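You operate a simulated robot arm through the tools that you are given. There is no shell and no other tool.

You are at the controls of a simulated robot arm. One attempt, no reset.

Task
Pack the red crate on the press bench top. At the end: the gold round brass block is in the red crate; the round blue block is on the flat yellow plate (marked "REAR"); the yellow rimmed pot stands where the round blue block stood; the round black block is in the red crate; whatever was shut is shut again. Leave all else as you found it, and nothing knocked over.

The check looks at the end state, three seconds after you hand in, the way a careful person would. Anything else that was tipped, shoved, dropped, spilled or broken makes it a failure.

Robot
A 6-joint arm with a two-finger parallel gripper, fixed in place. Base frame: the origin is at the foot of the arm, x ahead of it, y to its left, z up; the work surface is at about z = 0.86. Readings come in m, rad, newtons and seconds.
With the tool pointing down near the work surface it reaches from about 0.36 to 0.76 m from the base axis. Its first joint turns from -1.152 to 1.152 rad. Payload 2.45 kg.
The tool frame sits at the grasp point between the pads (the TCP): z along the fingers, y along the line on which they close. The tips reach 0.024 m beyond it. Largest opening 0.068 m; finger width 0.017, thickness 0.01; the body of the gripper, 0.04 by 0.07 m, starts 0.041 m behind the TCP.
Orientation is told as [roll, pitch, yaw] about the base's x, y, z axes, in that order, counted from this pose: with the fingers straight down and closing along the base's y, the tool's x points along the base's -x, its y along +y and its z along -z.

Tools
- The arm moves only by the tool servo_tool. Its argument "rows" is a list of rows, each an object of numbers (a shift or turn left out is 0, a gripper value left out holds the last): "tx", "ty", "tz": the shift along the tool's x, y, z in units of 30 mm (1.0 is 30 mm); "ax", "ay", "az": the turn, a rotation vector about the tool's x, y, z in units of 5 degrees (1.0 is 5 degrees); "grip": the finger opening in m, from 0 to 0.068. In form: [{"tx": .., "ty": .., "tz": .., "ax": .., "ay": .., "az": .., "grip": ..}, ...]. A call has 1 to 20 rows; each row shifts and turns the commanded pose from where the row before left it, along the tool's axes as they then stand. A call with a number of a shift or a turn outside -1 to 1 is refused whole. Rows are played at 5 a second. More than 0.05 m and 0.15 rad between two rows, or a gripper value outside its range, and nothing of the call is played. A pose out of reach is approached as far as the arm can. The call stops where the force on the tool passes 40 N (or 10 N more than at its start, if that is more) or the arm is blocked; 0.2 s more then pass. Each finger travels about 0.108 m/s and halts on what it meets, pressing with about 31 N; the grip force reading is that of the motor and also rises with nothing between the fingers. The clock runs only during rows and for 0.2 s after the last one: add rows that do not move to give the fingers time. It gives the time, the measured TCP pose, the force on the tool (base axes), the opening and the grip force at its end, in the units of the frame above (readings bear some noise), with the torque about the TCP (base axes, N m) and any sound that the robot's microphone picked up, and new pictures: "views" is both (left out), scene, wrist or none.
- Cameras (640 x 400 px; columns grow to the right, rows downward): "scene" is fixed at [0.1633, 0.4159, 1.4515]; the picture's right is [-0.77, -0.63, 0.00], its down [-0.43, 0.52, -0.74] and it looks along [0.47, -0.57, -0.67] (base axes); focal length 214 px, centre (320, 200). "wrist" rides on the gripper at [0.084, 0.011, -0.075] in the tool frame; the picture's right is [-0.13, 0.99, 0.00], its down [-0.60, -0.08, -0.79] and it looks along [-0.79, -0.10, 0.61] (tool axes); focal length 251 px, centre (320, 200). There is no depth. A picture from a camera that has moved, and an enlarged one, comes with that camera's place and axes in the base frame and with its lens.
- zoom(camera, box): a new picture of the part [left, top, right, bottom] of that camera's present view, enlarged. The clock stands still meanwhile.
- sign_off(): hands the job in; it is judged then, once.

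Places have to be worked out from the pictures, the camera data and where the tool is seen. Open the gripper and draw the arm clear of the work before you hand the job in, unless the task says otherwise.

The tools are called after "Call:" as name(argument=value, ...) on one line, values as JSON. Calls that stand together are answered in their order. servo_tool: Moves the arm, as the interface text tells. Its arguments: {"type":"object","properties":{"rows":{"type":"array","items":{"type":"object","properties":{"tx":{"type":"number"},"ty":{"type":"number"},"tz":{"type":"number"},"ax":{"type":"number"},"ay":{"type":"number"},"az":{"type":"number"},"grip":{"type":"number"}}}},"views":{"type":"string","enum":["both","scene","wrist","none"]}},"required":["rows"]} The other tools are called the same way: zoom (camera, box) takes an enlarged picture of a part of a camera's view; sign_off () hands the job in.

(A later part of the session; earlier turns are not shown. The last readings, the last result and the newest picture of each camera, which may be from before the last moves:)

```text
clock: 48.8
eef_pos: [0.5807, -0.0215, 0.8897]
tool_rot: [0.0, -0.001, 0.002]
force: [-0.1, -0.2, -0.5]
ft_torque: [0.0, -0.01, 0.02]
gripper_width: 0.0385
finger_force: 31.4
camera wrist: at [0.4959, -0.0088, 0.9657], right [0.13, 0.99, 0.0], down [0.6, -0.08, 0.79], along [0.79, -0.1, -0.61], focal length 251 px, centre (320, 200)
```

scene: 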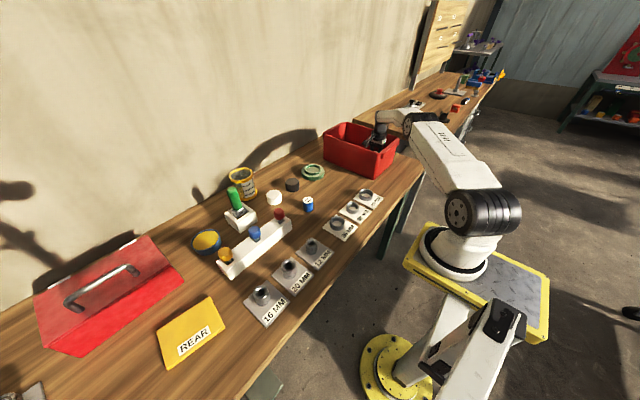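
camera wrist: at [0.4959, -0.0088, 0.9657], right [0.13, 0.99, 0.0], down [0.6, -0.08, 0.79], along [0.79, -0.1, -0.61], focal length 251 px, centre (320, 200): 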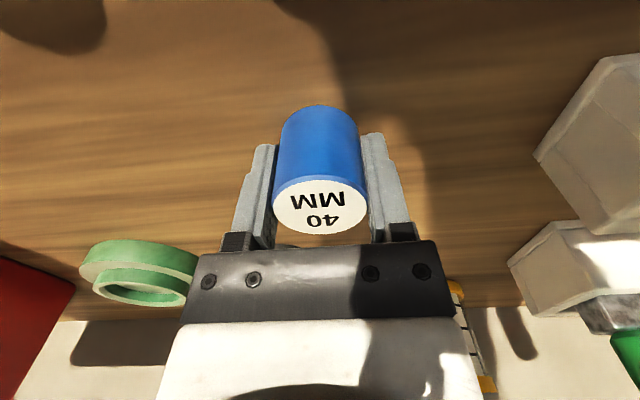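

Held at 38.5 mm. Lift to about z=1.08 and carry over the levers toward the REAR plate, centre ≈(0.52, 0.48).

Call:
servo_tool(rows=[{"tz": -0.5}, {"tz": -1}, {"tz": -1}, {"tz": -1}, {"tz": -1}, {"tz": -1}, {"tz": -0.9}, {}], views="none")

Call:
servo_tool(rows=[{"ty": 0.95, "tx": 0.106}, {"ty": 0.95, "tx": 0.106}, {"ty": 0.95, "tx": 0.106}, {"ty": 0.95, "tx": 0.106}, {"ty": 0.95, "tx": 0.106}, {"ty": 0.95, "tx": 0.106}, {"ty": 0.95, "tx": 0.106}, {"ty": 0.95, "tx": 0.106}, {"ty": 0.95, "tx": 0.106}, {"ty": 0.95, "tx": 0.106}, {"ty": 0.95, "tx": 0.106}, {"ty": 0.95, "tx": 0.106}, {"ty": 0.95, "tx": 0.106}, {"ty": 0.95, "tx": 0.106}, {"ty": 0.95, "tx": 0.106}, {"ty": 0.95, "tx": 0.106}, {"ty": 0.95, "tx": 0.106}, {"ty": 0.4, "tx": 0.05}, {}, {}])

Call:
zoom(camera="scene", box=[100, 230, 292, 350])

```text
clock: 50.6
eef_pos: [0.578, -0.0213, 1.0818]
tool_rot: [0.0, -0.002, 0.001]
force: [0.5, 0.0, -0.5]
ft_torque: [0.02, 0.01, 0.0]
gripper_width: 0.0387
finger_force: 30.7
```

```text
clock: 54.8
eef_pos: [0.5227, 0.4773, 1.0811]
tool_rot: [0.001, -0.003, 0.001]
force: [0.0, -0.4, -0.3]
ft_torque: [0.01, 0.0, 0.01]
gripper_width: 0.0388
finger_force: 31.1
camera wrist: at [0.438, 0.4885, 1.1563], right [0.13, 0.99, 0.0], down [0.6, -0.08, 0.79], along [0.79, -0.1, -0.61], focal length 251 px, centre (320, 200)
```

scene: 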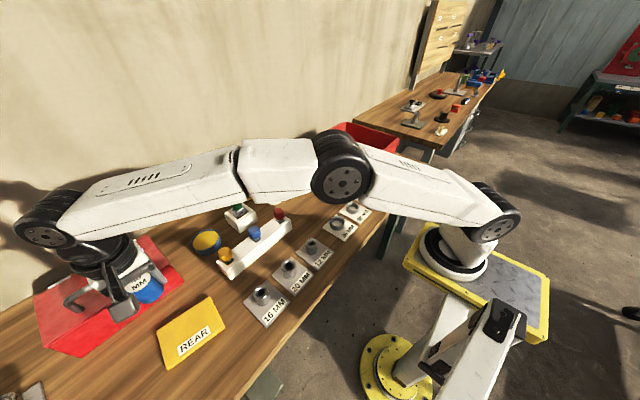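
wrist: 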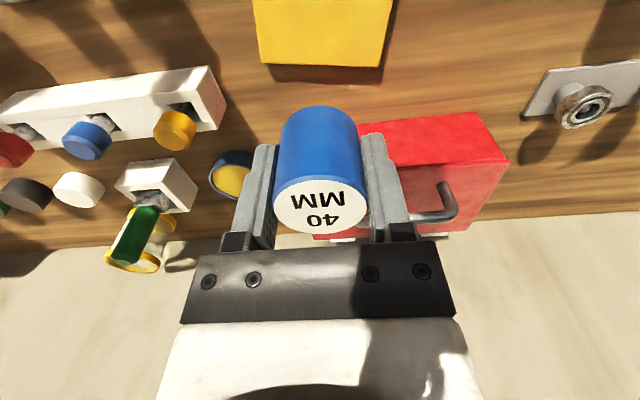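

```text
3.33 times, centred on (196, 290) of scene
camera zoom: at [0.1633, 0.4159, 1.4515], right [-0.77, -0.63, 0.0], down [-0.43, 0.52, -0.74], along [0.47, -0.57, -0.67], focal length 715 px, centre (733, -100)
```

zoom: 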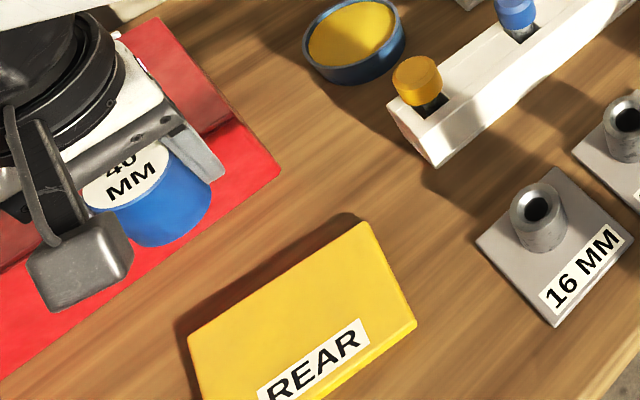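

Plate located from both cameras: x≈0.465–0.575, y≈0.41–0.54; I'm over its middle. Lower to z≈0.915.

Call:
servo_tool(rows=[{"tz": 1}, {"tz": 1}, {"tz": 1}, {"tz": 1}, {"tz": 0.8}, {"tz": 0.5}, {"tz": 0.2}, {}])

Call:
zoom(camera="scene", box=[100, 250, 260, 370])

```text
clock: 56.6
eef_pos: [0.5223, 0.4783, 0.9167]
tool_rot: [-0.001, -0.001, 0.003]
force: [0.1, -0.6, 0.9]
ft_torque: [0.02, -0.02, -0.01]
gripper_width: 0.0388
finger_force: 31.2
camera wrist: at [0.4379, 0.4891, 0.9916], right [0.13, 0.99, 0.0], down [0.6, -0.08, 0.79], along [0.79, -0.1, -0.61], focal length 251 px, centre (320, 200)
```

scene: 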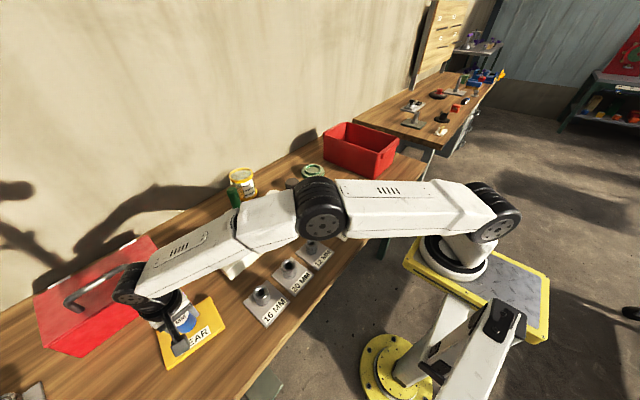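
wrist: 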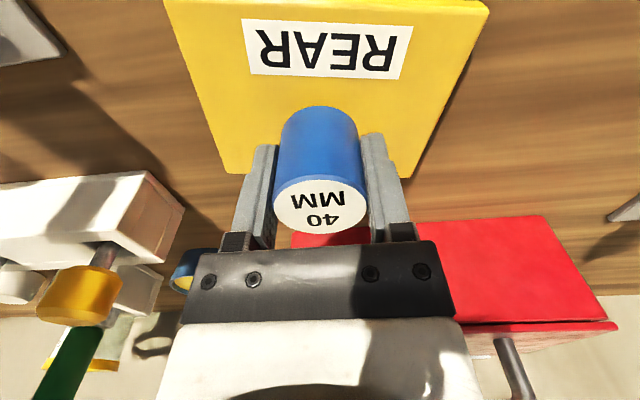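

```text
3.33 times, centred on (180, 310) of scene
camera zoom: at [0.1633, 0.4159, 1.4515], right [-0.77, -0.63, 0.0], down [-0.43, 0.52, -0.74], along [0.47, -0.57, -0.67], focal length 715 px, centre (787, -167)
```

zoom: 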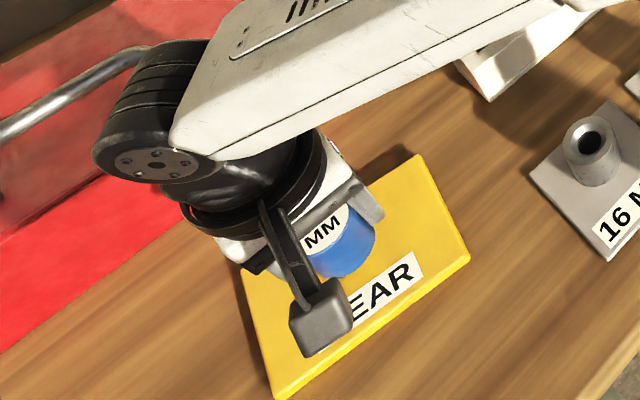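

Block bottom at ~0.887, well within the plate. Creep down to contact.

Call:
servo_tool(rows=[{"tz": 0.12}, {"tz": 0.1}, {}], views="none")

Call:
servo_tool(rows=[{"tz": 0.08}, {"tz": 0.07}, {}], views="none")

```text
clock: 57.4
eef_pos: [0.5218, 0.477, 0.9101]
tool_rot: [0.0, -0.001, 0.0]
force: [-0.2, -0.7, -0.6]
ft_torque: [0.0, 0.0, -0.01]
gripper_width: 0.0387
finger_force: 31.3
```

```text
clock: 58.2
eef_pos: [0.5237, 0.4783, 0.9054]
tool_rot: [0.0, -0.002, 0.001]
force: [0.1, 0.6, -1.2]
ft_torque: [0.0, 0.05, -0.03]
gripper_width: 0.0391
finger_force: 31.0
```

Call:
servo_tool(rows=[{"tz": 0.07}, {}, {}], views="none")

```text
clock: 59.0
eef_pos: [0.5216, 0.4766, 0.9039]
tool_rot: [-0.002, -0.002, 0.002]
force: [0.2, -0.5, -1.3]
ft_torque: [0.01, 0.02, 0.0]
gripper_width: 0.0389
finger_force: 30.6
```

No contact yet at 0.904; I keep going down in 2 mm steps.

Call:
servo_tool(rows=[{"tz": 0.07}, {}, {}], views="none")

Call:
servo_tool(rows=[{"tz": 0.05}, {}, {}], views="none")

```text
clock: 59.8
eef_pos: [0.5218, 0.4777, 0.9025]
tool_rot: [0.001, -0.003, 0.001]
force: [-0.5, -1.4, 10.3]
ft_torque: [-0.08, 0.04, 0.0]
gripper_width: 0.0391
finger_force: 30.9
```

```text
clock: 60.6
eef_pos: [0.5235, 0.4775, 0.9007]
tool_rot: [0.004, -0.006, -0.001]
force: [3.6, 1.3, 14.6]
ft_torque: [-0.09, -0.02, 0.0]
gripper_width: 0.0387
finger_force: 30.8
```

Contact on the plate (10–15 N) at z≈0.902. Ease off and open fully.

Call:
servo_tool(rows=[{"tz": -0.05}, {"grip": 0.06}, {}, {}], views="wrist")

```text
clock: 61.6
eef_pos: [0.5224, 0.4766, 0.9016]
tool_rot: [-0.002, -0.001, 0.0]
force: [-0.3, 0.2, -0.9]
ft_torque: [0.0, 0.01, 0.0]
gripper_width: 0.0602
finger_force: 0.1
camera wrist: at [0.4386, 0.4879, 0.9768], right [0.13, 0.99, 0.0], down [0.6, -0.08, 0.79], along [0.79, -0.1, -0.61], focal length 251 px, centre (320, 200)
```

wrist: 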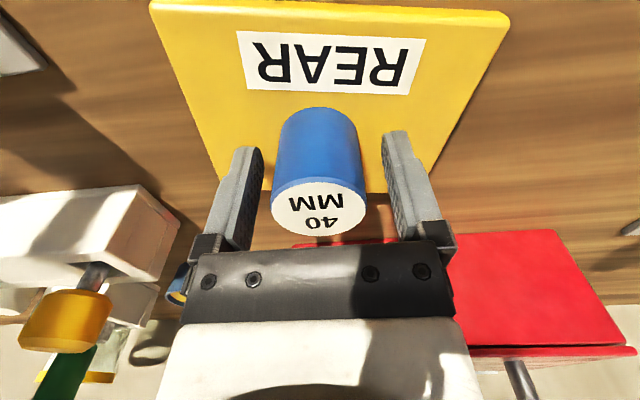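

Blue block stands on the plate. I raise and head back to approach the pot area, staying high over the levers.

Call:
servo_tool(rows=[{"tz": -0.5}, {"tz": -1}, {"tz": -1}, {"tz": -1}, {"tz": -1}, {"tz": -1}, {"tz": -1}, {"tz": -0.5}, {}], views="scene")

Call:
servo_tool(rows=[{"ty": -0.98, "tx": -0.1, "grip": 0.068}, {"ty": -0.98, "tx": -0.1}, {"ty": -0.98, "tx": -0.1}, {"ty": -0.98, "tx": -0.1}, {"ty": -0.98, "tx": -0.1}, {"ty": -0.98, "tx": -0.1}, {"ty": -0.98, "tx": -0.1}, {"ty": -0.98, "tx": -0.1}, {"ty": -0.98, "tx": -0.1}, {"ty": -0.98, "tx": -0.1}, {"ty": -0.98, "tx": -0.1}, {"ty": -0.98, "tx": -0.1}, {"ty": -0.98, "tx": -0.1}, {"ty": -0.98, "tx": -0.1}, {"ty": -0.98, "tx": -0.1}, {}, {}])

Call:
zoom(camera="scene", box=[130, 250, 290, 350])

Call:
zoom(camera="wrist", box=[240, 100, 480, 250])

```text
clock: 63.6
eef_pos: [0.5223, 0.4768, 1.1113]
tool_rot: [0.0, -0.001, 0.002]
force: [-0.7, 0.3, 0.4]
ft_torque: [0.02, -0.02, 0.02]
gripper_width: 0.0602
finger_force: 0.1
```

scene: 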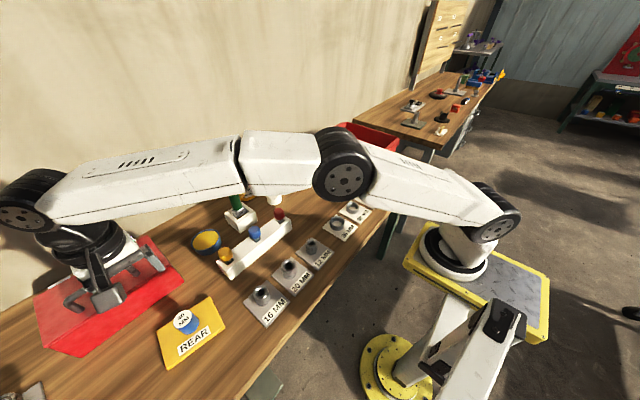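

```text
clock: 67.2
eef_pos: [0.5685, 0.0353, 1.1132]
tool_rot: [0.001, -0.002, 0.002]
force: [0.2, 0.1, 0.2]
ft_torque: [0.0, -0.02, -0.05]
gripper_width: 0.0677
finger_force: 0.1
camera wrist: at [0.4834, 0.047, 1.1877], right [0.13, 0.99, 0.0], down [0.6, -0.08, 0.79], along [0.79, -0.1, -0.61], focal length 251 px, centre (320, 200)
```

scene: 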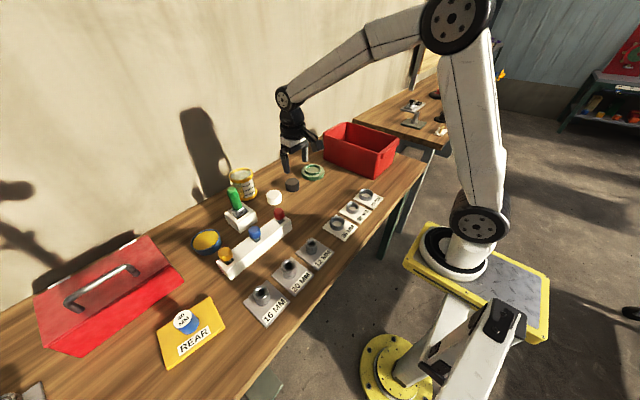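
wrist: 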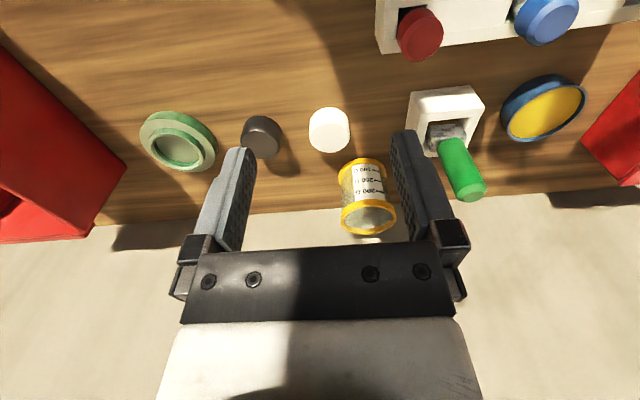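

```text
4.00 times, centred on (210, 300) of scene
camera zoom: at [0.1633, 0.4159, 1.4515], right [-0.77, -0.63, 0.0], down [-0.43, 0.52, -0.74], along [0.47, -0.57, -0.67], focal length 858 px, centre (760, -200)
```

zoom: 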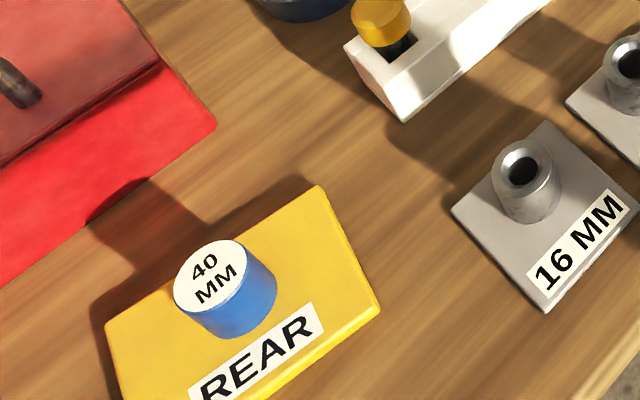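

```text
2.67 times, centred on (360, 175) of wrist
camera zoom: at [0.4834, 0.047, 1.1877], right [0.13, 0.99, 0.0], down [0.6, -0.08, 0.79], along [0.79, -0.1, -0.61], focal length 670 px, centre (213, 267)
```

zoom: 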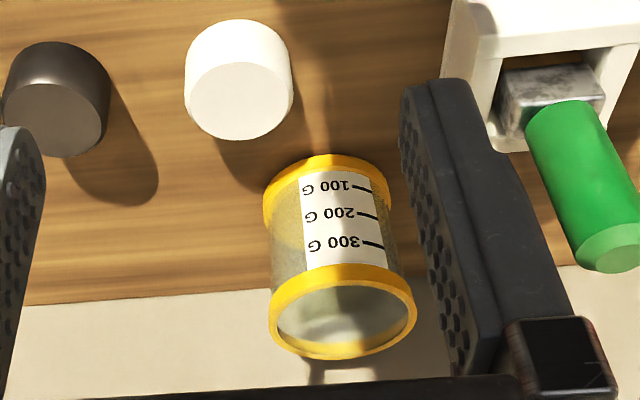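

The blue block stands well on the plate and the pot re-measures at (0.839, 0.0825), rim z≈0.955, radius ≈0.0455. It is beyond vertical reach, so I'll tilt the fingers 40° outward and grip its −y wall; I tilt here first, high and clear.

Call:
servo_tool(rows=[{"ay": -1}, {"ay": -1}, {"ay": -1}, {"ay": -1}, {"ay": -1}, {"ay": -1}, {"ay": -1}, {"ay": -1, "grip": 0.04}, {}, {}])

Call:
zoom(camera="wrist", box=[200, 100, 440, 250])

```text
clock: 69.4
eef_pos: [0.5678, 0.0363, 1.1121]
tool_rot: [0.001, -0.701, 0.001]
force: [-0.1, -0.1, 0.5]
ft_torque: [0.02, -0.01, 0.02]
gripper_width: 0.0399
finger_force: 0.1
camera wrist: at [0.4552, 0.0474, 1.1154], right [0.1, 0.99, 0.08], down [-0.05, -0.08, 1.0], along [0.99, -0.1, 0.04], focal length 251 px, centre (320, 200)
```

scene: 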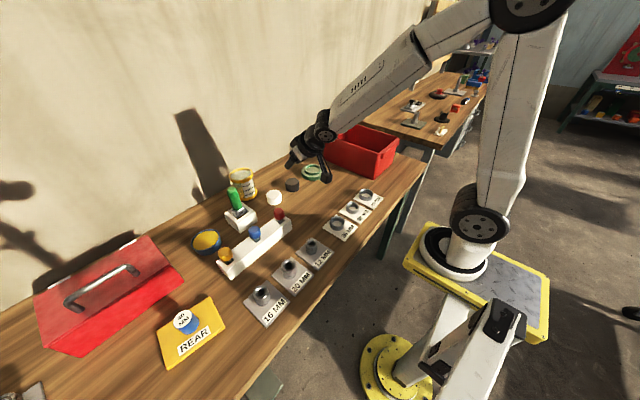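
wrist: 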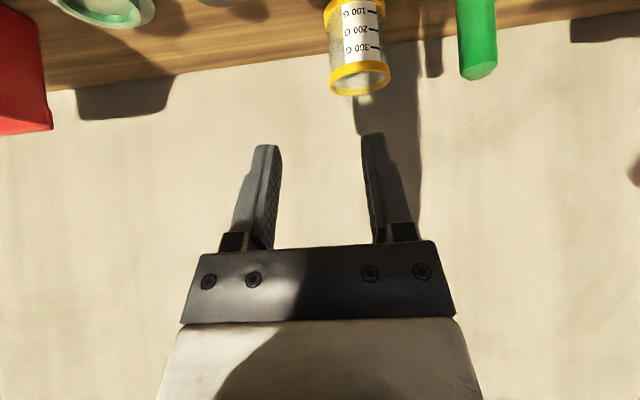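

```text
2.67 times, centred on (320, 175) of wrist
camera zoom: at [0.4552, 0.0474, 1.1154], right [0.1, 0.99, 0.08], down [-0.05, -0.08, 1.0], along [0.99, -0.1, 0.04], focal length 670 px, centre (320, 267)
```

zoom: 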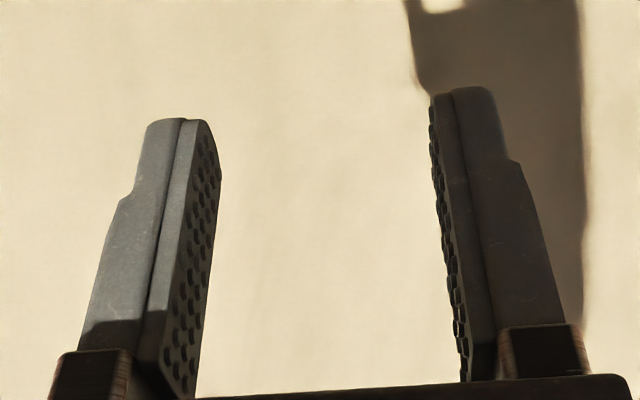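

Tilt is right (pitch −0.70). From this view the pot's rim centre is again ≈(0.833–0.839, 0.083). I move to a stand-off about 8 cm back along the finger axis from the grasp.

Call:
servo_tool(rows=[{"tx": -0.412, "tz": 0.8875, "ty": 0.0125}, {"tx": -0.412, "tz": 0.8875, "ty": 0.0125}, {"tx": -0.412, "tz": 0.8875, "ty": 0.0125}, {"tx": -0.412, "tz": 0.8875, "ty": 0.0125}, {"tx": -0.412, "tz": 0.8875, "ty": 0.0125}, {"tx": -0.412, "tz": 0.8875, "ty": 0.0125}, {"tx": -0.412, "tz": 0.8875, "ty": 0.0125}, {"tx": -0.412, "tz": 0.8875, "ty": 0.0125}, {}, {}])

Call:
zoom(camera="scene", box=[200, 120, 328, 220])

```text
clock: 71.6
eef_pos: [0.7817, 0.0389, 1.0122]
tool_rot: [0.0, -0.701, 0.001]
force: [0.4, 0.5, 1.0]
ft_torque: [-0.03, 0.03, 0.02]
gripper_width: 0.0399
finger_force: 0.0
camera wrist: at [0.6681, 0.0498, 1.0165], right [0.1, 0.99, 0.08], down [-0.05, -0.08, 1.0], along [0.99, -0.1, 0.04], focal length 251 px, centre (320, 200)
```

scene: 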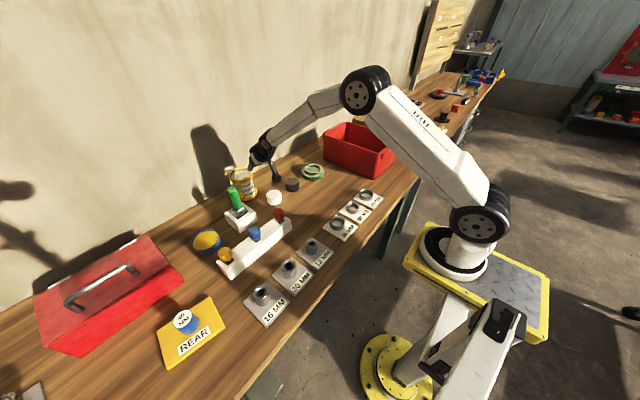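
wrist: 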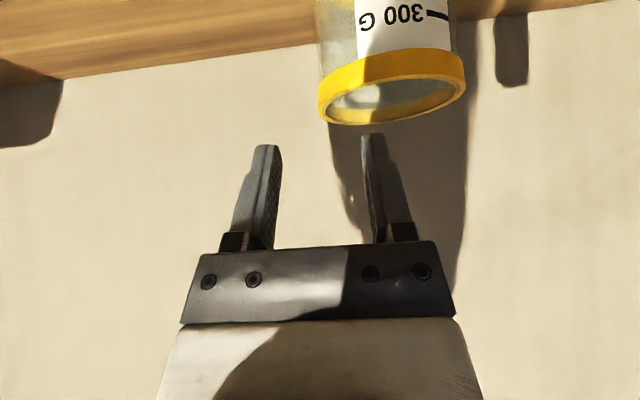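

```text
4.00 times, centred on (264, 170) of scene
camera zoom: at [0.1633, 0.4159, 1.4515], right [-0.77, -0.63, 0.0], down [-0.43, 0.52, -0.74], along [0.47, -0.57, -0.67], focal length 858 px, centre (544, 320)
```

zoom: 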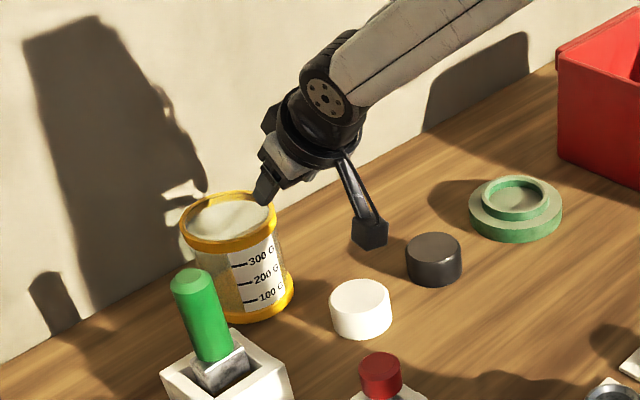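

Aligned: the pot's −y wall is at y≈0.040, between the fingers. I advance two-thirds of the way along the finger axis and check.

Call:
servo_tool(rows=[{"ty": 0.05, "tz": 0.4}, {"tz": 0.4}, {"tz": 0.4}, {"tz": 0.4}, {}, {}])

Call:
zoom(camera="scene", box=[220, 145, 284, 195])

Call:
zoom(camera="wrist", box=[200, 50, 520, 250])

```text
clock: 73.0
eef_pos: [0.8121, 0.0422, 0.9758]
tool_rot: [0.001, -0.699, -0.002]
force: [1.1, -0.2, 0.0]
ft_torque: [0.02, 0.02, -0.03]
gripper_width: 0.0399
finger_force: 0.0
camera wrist: at [0.6987, 0.0531, 0.9804], right [0.1, 0.99, 0.08], down [-0.05, -0.08, 1.0], along [0.99, -0.1, 0.04], focal length 251 px, centre (320, 200)
```

scene: 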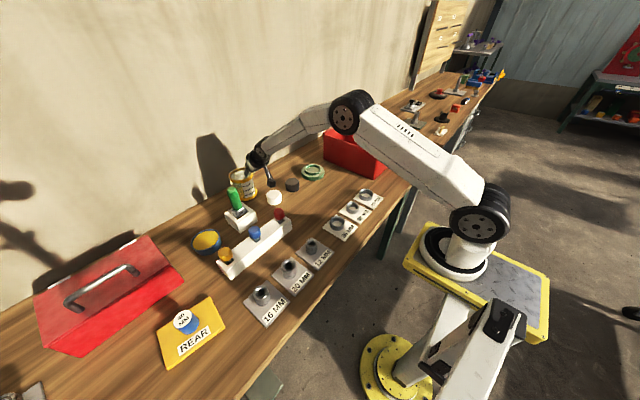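
wrist: 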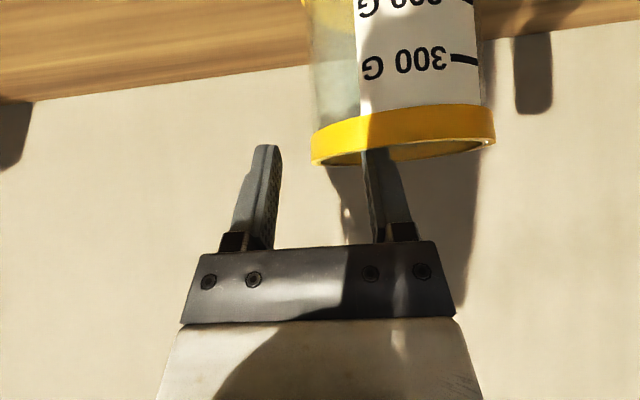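

```text
8.00 times, centred on (252, 170) of scene
camera zoom: at [0.1633, 0.4159, 1.4515], right [-0.77, -0.63, 0.0], down [-0.43, 0.52, -0.74], along [0.47, -0.57, -0.67], focal length 1716 px, centre (864, 440)
```

zoom: 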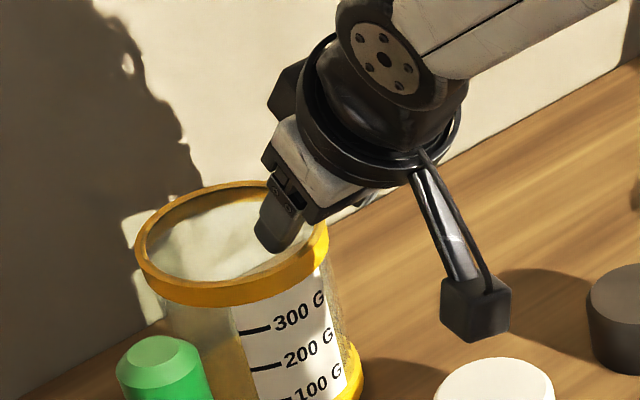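

```text
2.00 times, centred on (360, 150) of wrist
camera zoom: at [0.6987, 0.0531, 0.9804], right [0.1, 0.99, 0.08], down [-0.05, -0.08, 1.0], along [0.99, -0.1, 0.04], focal length 503 px, centre (240, 300)
```

zoom: 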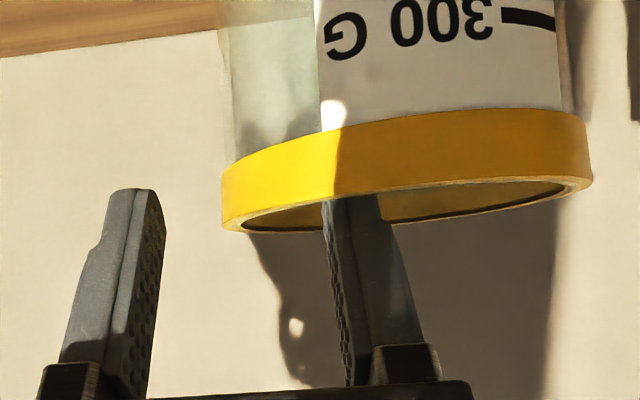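

The inner finger is over the opening, the wall between the fingers. I shift 2 mm to −y and advance the remaining ~31 mm.

Call:
servo_tool(rows=[{"ty": -0.07}, {"tz": 0.3}, {"tz": 0.3}, {"tz": 0.3}, {"tz": 0.15}, {}, {}])

Call:
zoom(camera="scene", box=[220, 145, 284, 195])

Call:
zoom(camera="wrist", box=[200, 50, 520, 250])

```text
clock: 74.6
eef_pos: [0.8309, 0.039, 0.9524]
tool_rot: [0.001, -0.699, 0.001]
force: [-0.6, -0.6, 0.0]
ft_torque: [-0.01, 0.0, 0.01]
gripper_width: 0.0398
finger_force: 0.1
camera wrist: at [0.7184, 0.0503, 0.9558], right [0.1, 0.99, 0.08], down [-0.05, -0.08, 1.0], along [0.99, -0.1, 0.04], focal length 251 px, centre (320, 200)
```

scene: 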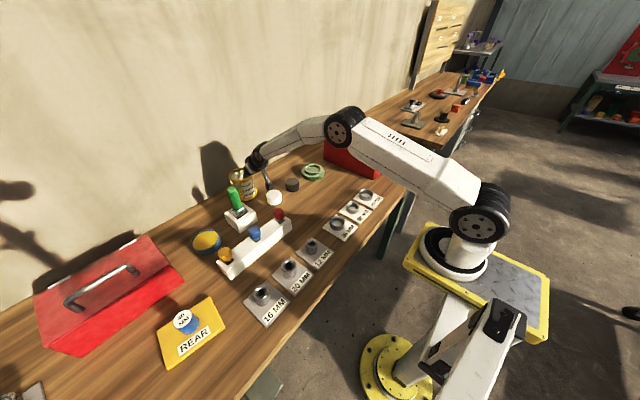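
wrist: 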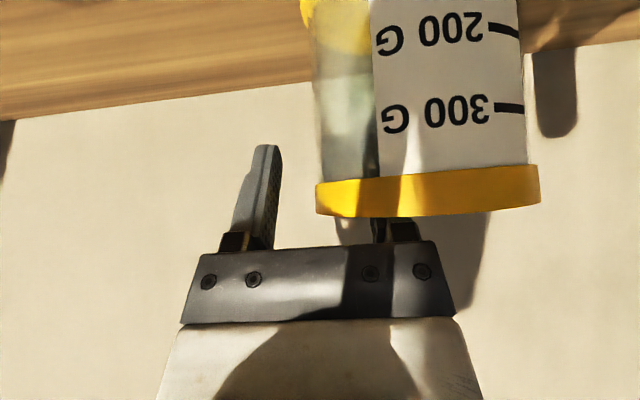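

```text
8.00 times, centred on (252, 170) of scene
camera zoom: at [0.1633, 0.4159, 1.4515], right [-0.77, -0.63, 0.0], down [-0.43, 0.52, -0.74], along [0.47, -0.57, -0.67], focal length 1716 px, centre (864, 440)
```

zoom: 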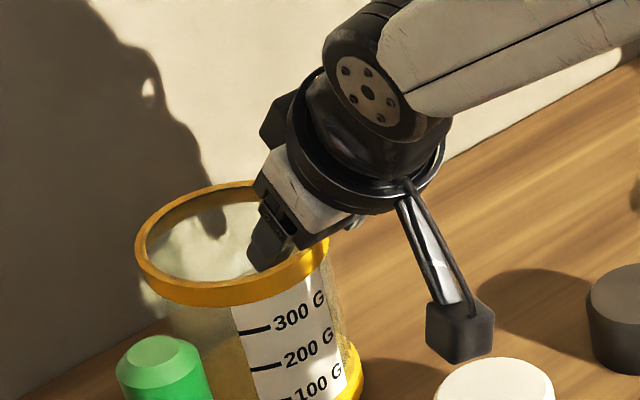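

```text
2.00 times, centred on (360, 150) of wrist
camera zoom: at [0.7184, 0.0503, 0.9558], right [0.1, 0.99, 0.08], down [-0.05, -0.08, 1.0], along [0.99, -0.1, 0.04], focal length 503 px, centre (240, 300)
```

zoom: 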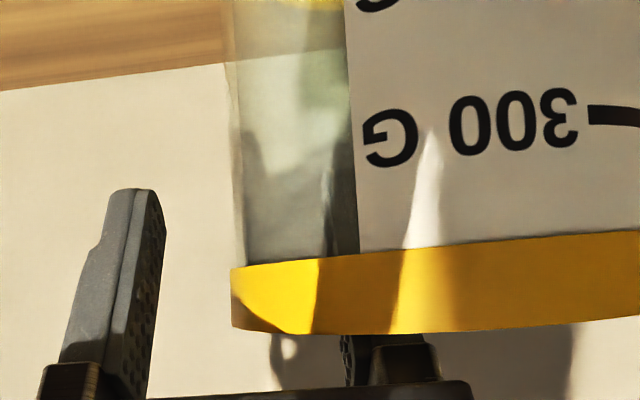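

Inner finger inside, outer finger outside, pot looks empty and no contact force. I close on the wall.

Call:
servo_tool(rows=[{"grip": 0.02}, {"grip": 0.012}, {"grip": 0.006}, {"grip": 0.0}, {}, {}])

Call:
zoom(camera="scene", box=[220, 145, 284, 195])

Call:
zoom(camera="wrist", box=[200, 50, 520, 250])

```text
clock: 76.0
eef_pos: [0.8313, 0.04, 0.9522]
tool_rot: [-0.001, -0.702, 0.001]
force: [-0.6, 0.3, 2.2]
ft_torque: [0.27, 0.09, 0.0]
gripper_width: 0.0091
finger_force: 30.4
camera wrist: at [0.7185, 0.0505, 0.9561], right [0.1, 0.99, 0.08], down [-0.05, -0.08, 1.0], along [0.99, -0.1, 0.04], focal length 251 px, centre (320, 200)
```

scene: 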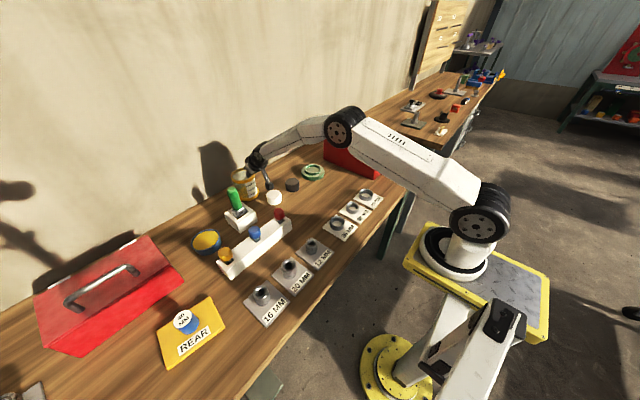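
wrist: 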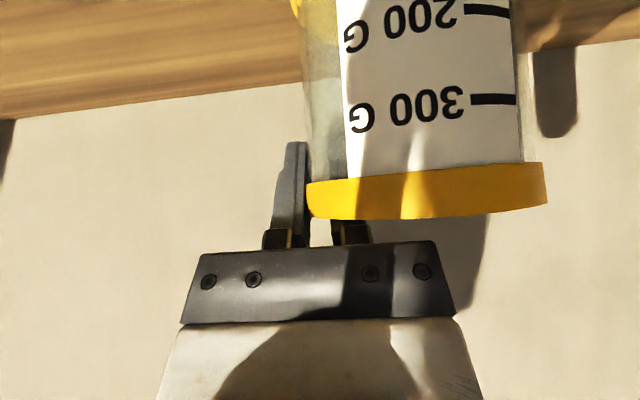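

```text
8.00 times, centred on (252, 170) of scene
camera zoom: at [0.1632, 0.4159, 1.4515], right [-0.77, -0.63, 0.0], down [-0.43, 0.52, -0.74], along [0.47, -0.57, -0.67], focal length 1716 px, centre (864, 440)
```

zoom: 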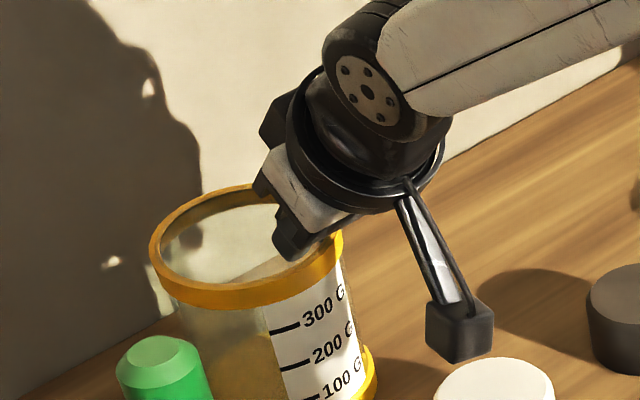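

```text
2.00 times, centred on (360, 150) of wrist
camera zoom: at [0.7185, 0.0505, 0.9561], right [0.1, 0.99, 0.08], down [-0.05, -0.08, 1.0], along [0.99, -0.1, 0.04], focal length 503 px, centre (240, 300)
```

zoom: 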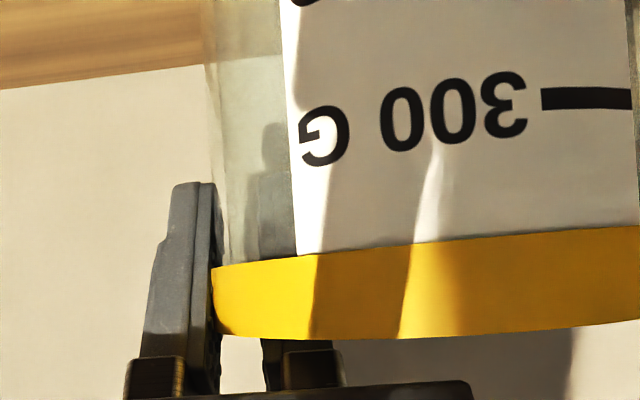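

The wall is gripped (9 mm, 30 N); the pot slid ~5 mm toward −y but stays upright. I lift gently 15 mm straight up and check how it hangs.

Call:
servo_tool(rows=[{"tx": -0.0645, "tz": -0.0764}, {"tx": -0.0645, "tz": -0.0764}, {"tx": -0.0645, "tz": -0.0764}, {"tx": -0.1, "tz": -0.118}, {}, {}])

Call:
zoom(camera="scene", box=[212, 145, 292, 205])

Call:
zoom(camera="wrist", box=[200, 0, 560, 250])

```text
clock: 77.4
eef_pos: [0.8323, 0.0386, 0.9653]
tool_rot: [0.001, -0.701, 0.0]
force: [-0.5, -0.4, -0.6]
ft_torque: [-0.01, -0.02, -0.02]
gripper_width: 0.009
finger_force: 30.9
camera wrist: at [0.7193, 0.0503, 0.9696], right [0.1, 0.99, 0.08], down [-0.05, -0.08, 1.0], along [0.99, -0.1, 0.04], focal length 251 px, centre (320, 200)
```

scene: 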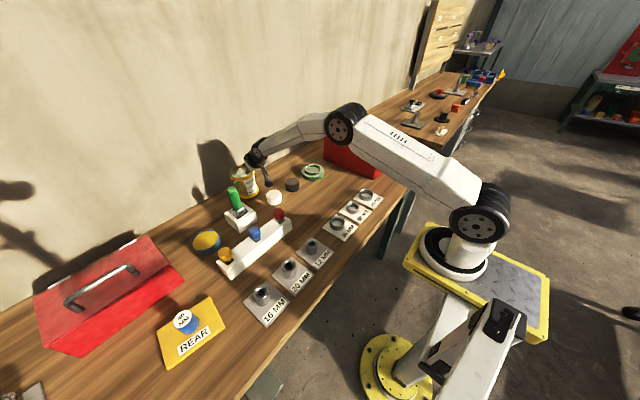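
wrist: 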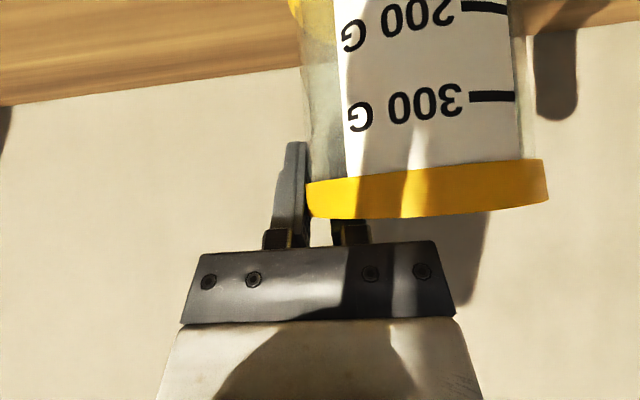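

```text
6.67 times, centred on (252, 175) of scene
camera zoom: at [0.1633, 0.4159, 1.4515], right [-0.77, -0.63, 0.0], down [-0.43, 0.52, -0.74], along [0.47, -0.57, -0.67], focal length 1430 px, centre (773, 367)
```

zoom: 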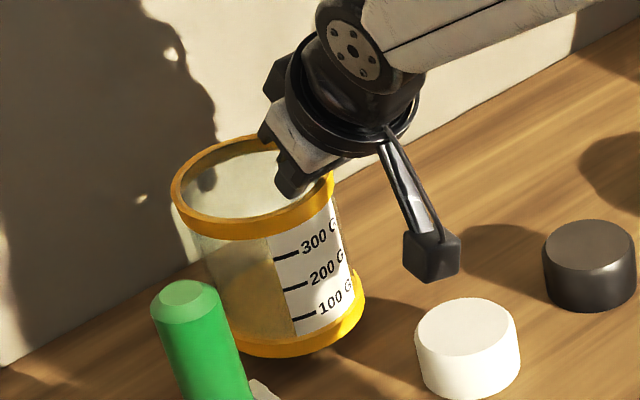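

```text
1.60 times, centred on (380, 125) of wrist
camera zoom: at [0.7193, 0.0503, 0.9696], right [0.1, 0.99, 0.08], down [-0.05, -0.08, 1.0], along [0.99, -0.1, 0.04], focal length 402 px, centre (224, 320)
```

zoom: 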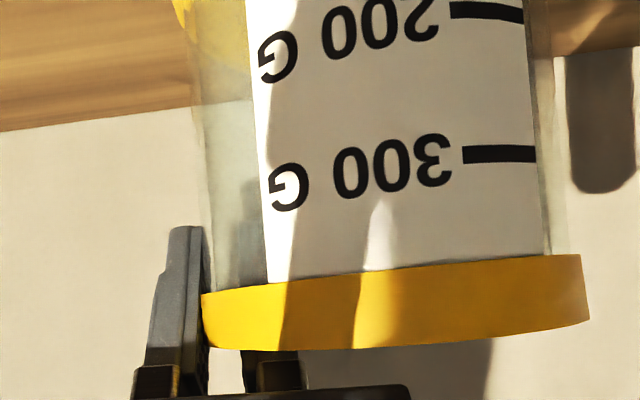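

The pot hangs upright (rim line within ~1° of before), centre ≈ TCP + (0.0025, 0.040). I raise it 8 cm more, then carry it back toward the blue block's old spot.

Call:
servo_tool(rows=[{"tx": -0.215, "tz": -0.255}, {"tx": -0.43, "tz": -0.509}, {"tx": -0.43, "tz": -0.509}, {"tx": -0.43, "tz": -0.509}, {"tx": -0.215, "tz": -0.255}, {}, {}])

Call:
zoom(camera="scene", box=[212, 125, 308, 200])

```text
clock: 79.0
eef_pos: [0.8334, 0.0377, 1.0463]
tool_rot: [0.0, -0.699, 0.0]
force: [0.5, 0.4, 0.0]
ft_torque: [0.01, 0.0, -0.02]
gripper_width: 0.0091
finger_force: 30.6
camera wrist: at [0.7198, 0.0492, 1.0492], right [0.1, 0.99, 0.08], down [-0.05, -0.08, 1.0], along [0.99, -0.1, 0.04], focal length 251 px, centre (320, 200)
```

scene: 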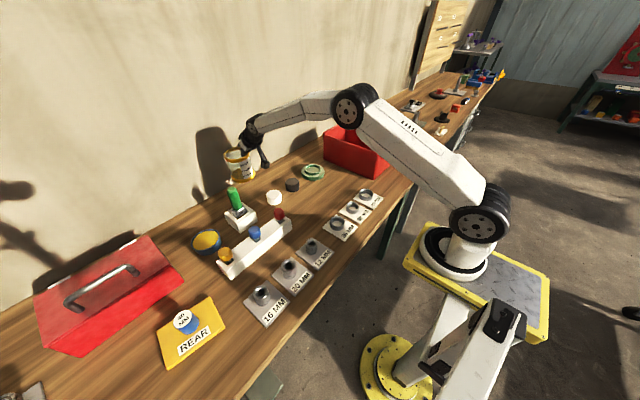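
wrist: 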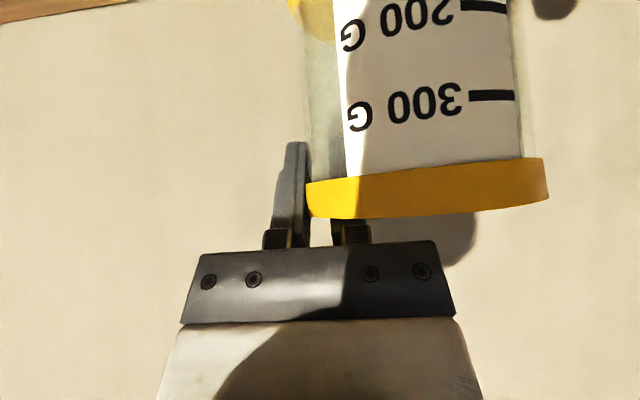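

```text
5.33 times, centred on (260, 162) of scene
camera zoom: at [0.1633, 0.4159, 1.4515], right [-0.77, -0.63, 0.0], down [-0.43, 0.52, -0.74], along [0.47, -0.57, -0.67], focal length 1144 px, centre (640, 400)
```

zoom: 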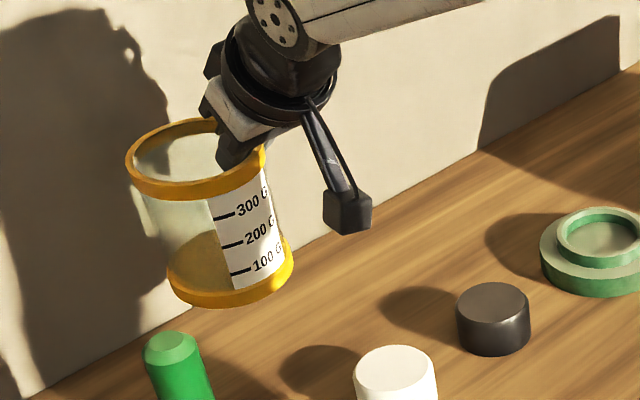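

Held securely, bottom ≈0.954, clear of the pucks. I carry it back diagonally to above the target.

Call:
servo_tool(rows=[{"tx": 0.652, "tz": -0.55, "ty": -0.328}, {"tx": 0.652, "tz": -0.55, "ty": -0.328}, {"tx": 0.652, "tz": -0.55, "ty": -0.328}, {"tx": 0.652, "tz": -0.55, "ty": -0.328}, {"tx": 0.652, "tz": -0.55, "ty": -0.328}, {"tx": 0.652, "tz": -0.55, "ty": -0.328}, {"tx": 0.652, "tz": -0.55, "ty": -0.328}, {"tx": 0.652, "tz": -0.55, "ty": -0.328}, {"tx": 0.652, "tz": -0.55, "ty": -0.328}, {"tx": 0.652, "tz": -0.55, "ty": -0.328}, {}, {}, {}])

Call:
zoom(camera="scene", box=[240, 125, 400, 225])

Call:
zoom(camera="wrist", box=[200, 0, 560, 250])

```text
clock: 81.8
eef_pos: [0.5756, -0.0599, 1.0466]
tool_rot: [0.002, -0.699, -0.001]
force: [0.4, 0.1, -1.3]
ft_torque: [-0.02, -0.02, 0.0]
gripper_width: 0.0091
finger_force: 30.4
camera wrist: at [0.4632, -0.0483, 1.0498], right [0.1, 0.99, 0.08], down [-0.05, -0.08, 1.0], along [0.99, -0.1, 0.04], focal length 251 px, centre (320, 200)
```

scene: 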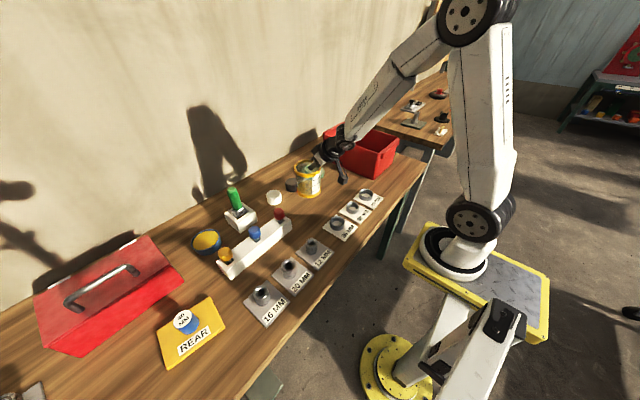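
wrist: 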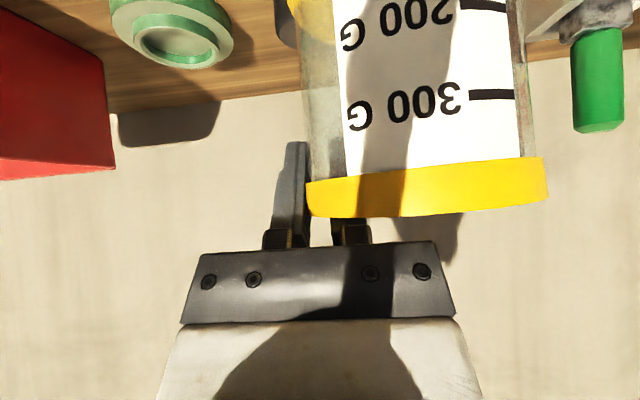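

```text
4.00 times, centred on (320, 175) of scene
camera zoom: at [0.1633, 0.4159, 1.4515], right [-0.77, -0.63, 0.0], down [-0.43, 0.52, -0.74], along [0.47, -0.57, -0.67], focal length 858 px, centre (320, 300)
```

zoom: 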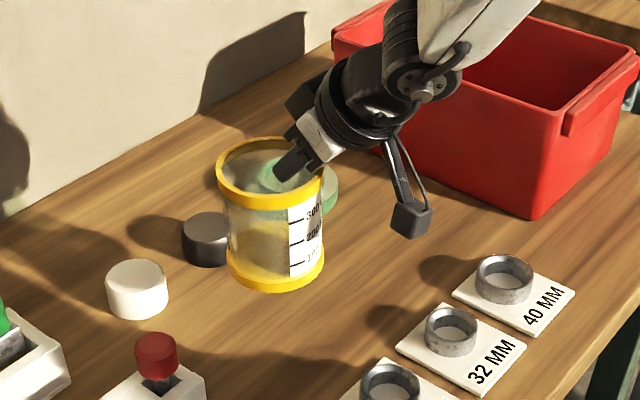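

```text
1.60 times, centred on (380, 125) of wrist
camera zoom: at [0.4632, -0.0483, 1.0498], right [0.1, 0.99, 0.08], down [-0.05, -0.08, 1.0], along [0.99, -0.1, 0.04], focal length 402 px, centre (224, 320)
```

zoom: 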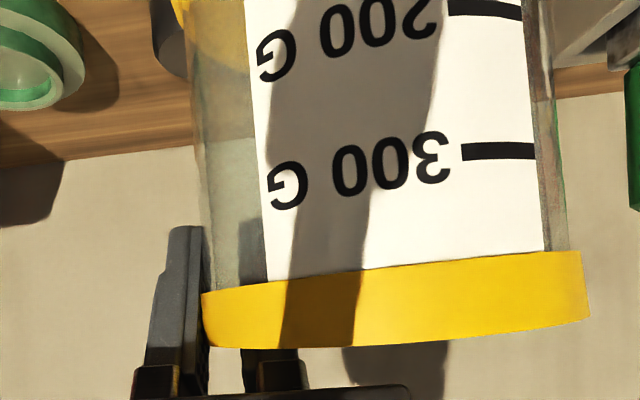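

Pot centre computes to ≈(0.578, −0.020), right over the blue block's former spot. I lower 7.5 cm.

Call:
servo_tool(rows=[{"tx": 0.43, "tz": 0.509}, {"tx": 0.43, "tz": 0.509}, {"tx": 0.43, "tz": 0.509}, {"tx": 0.3225, "tz": 0.382}, {}, {}])

Call:
zoom(camera="scene", box=[260, 145, 388, 225])

```text
clock: 83.2
eef_pos: [0.5773, -0.0586, 0.9705]
tool_rot: [0.0, -0.699, -0.001]
force: [0.0, 0.0, -0.4]
ft_torque: [-0.03, -0.01, 0.0]
gripper_width: 0.009
finger_force: 29.7
camera wrist: at [0.4639, -0.0483, 0.9737], right [0.1, 0.99, 0.08], down [-0.05, -0.08, 1.0], along [0.99, -0.1, 0.04], focal length 251 px, centre (320, 200)
```

scene: 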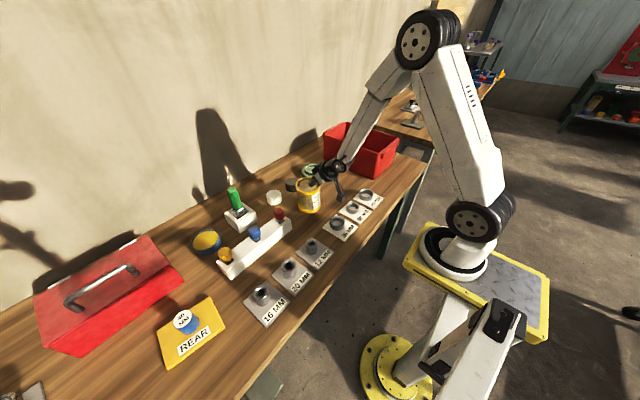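
wrist: 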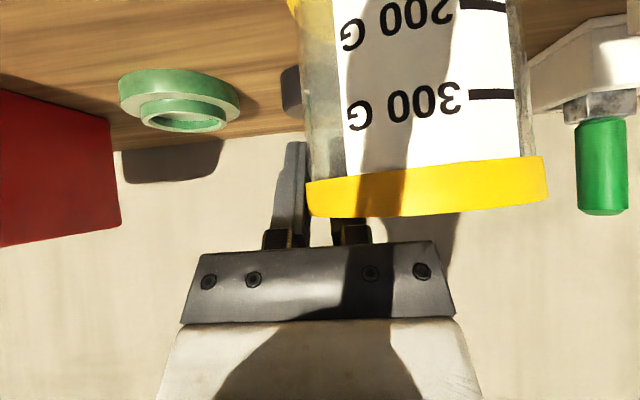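

```text
5.00 times, centred on (324, 185) of scene
camera zoom: at [0.1633, 0.4159, 1.4515], right [-0.77, -0.63, 0.0], down [-0.43, 0.52, -0.74], along [0.47, -0.57, -0.67], focal length 1072 px, centre (300, 275)
```

zoom: 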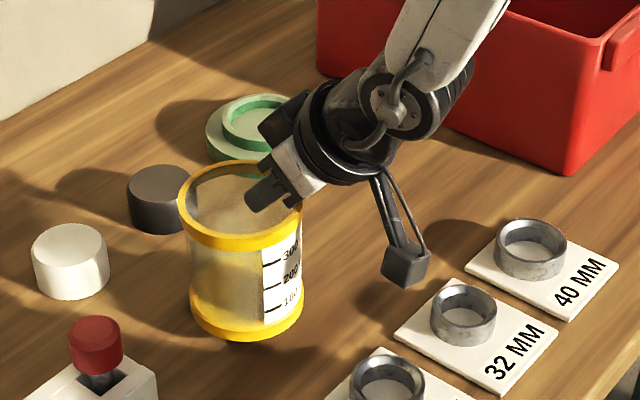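

Everything is on target and clear; the pot's bottom is about 18 mm above the bench. I creep down, watching the force.

Call:
servo_tool(rows=[{"tx": 0.129, "tz": 0.153}, {"tx": 0.129, "tz": 0.153}, {}], views="none")

Call:
servo_tool(rows=[{"tx": 0.043, "tz": 0.051}, {}, {}], views="none")

Call:
servo_tool(rows=[{"tx": 0.043, "tz": 0.051}, {}, {}], views="none")

```text
clock: 84.0
eef_pos: [0.5761, -0.0609, 0.9596]
tool_rot: [-0.001, -0.7, -0.001]
force: [0.4, -0.1, -1.8]
ft_torque: [-0.05, 0.03, -0.04]
gripper_width: 0.0091
finger_force: 30.7
```

```text
clock: 84.8
eef_pos: [0.5777, -0.0592, 0.9563]
tool_rot: [0.0, -0.697, -0.001]
force: [0.7, -0.4, -0.7]
ft_torque: [-0.05, -0.02, -0.01]
gripper_width: 0.0092
finger_force: 30.5
```

```text
clock: 85.6
eef_pos: [0.576, -0.0599, 0.9533]
tool_rot: [-0.001, -0.7, 0.0]
force: [0.2, -0.6, 0.2]
ft_torque: [0.04, 0.01, -0.02]
gripper_width: 0.009
finger_force: 30.7
```

Call:
servo_tool(rows=[{"tx": 0.032, "tz": 0.038}, {}, {}], views="none")

Call:
zoom(camera="scene", box=[280, 165, 344, 215])

```text
clock: 86.4
eef_pos: [0.5763, -0.0599, 0.9525]
tool_rot: [-0.001, -0.703, 0.001]
force: [-0.2, -5.2, 11.8]
ft_torque: [0.3, 0.4, 0.17]
gripper_width: 0.0087
finger_force: 31.0
```

```text
8.00 times, centred on (312, 190) of scene
camera zoom: at [0.1631, 0.4158, 1.4516], right [-0.77, -0.63, 0.0], down [-0.43, 0.52, -0.74], along [0.47, -0.57, -0.67], focal length 1716 px, centre (384, 280)
```

zoom: 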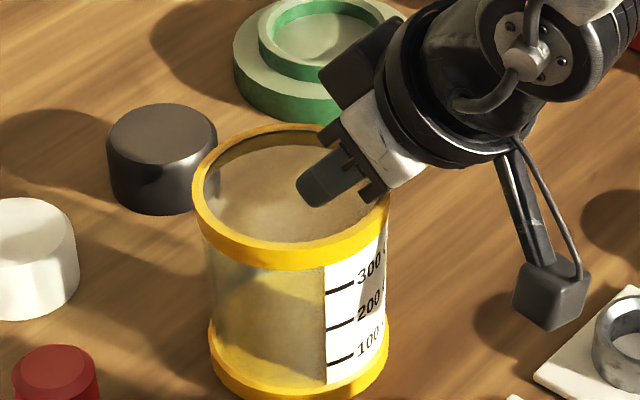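

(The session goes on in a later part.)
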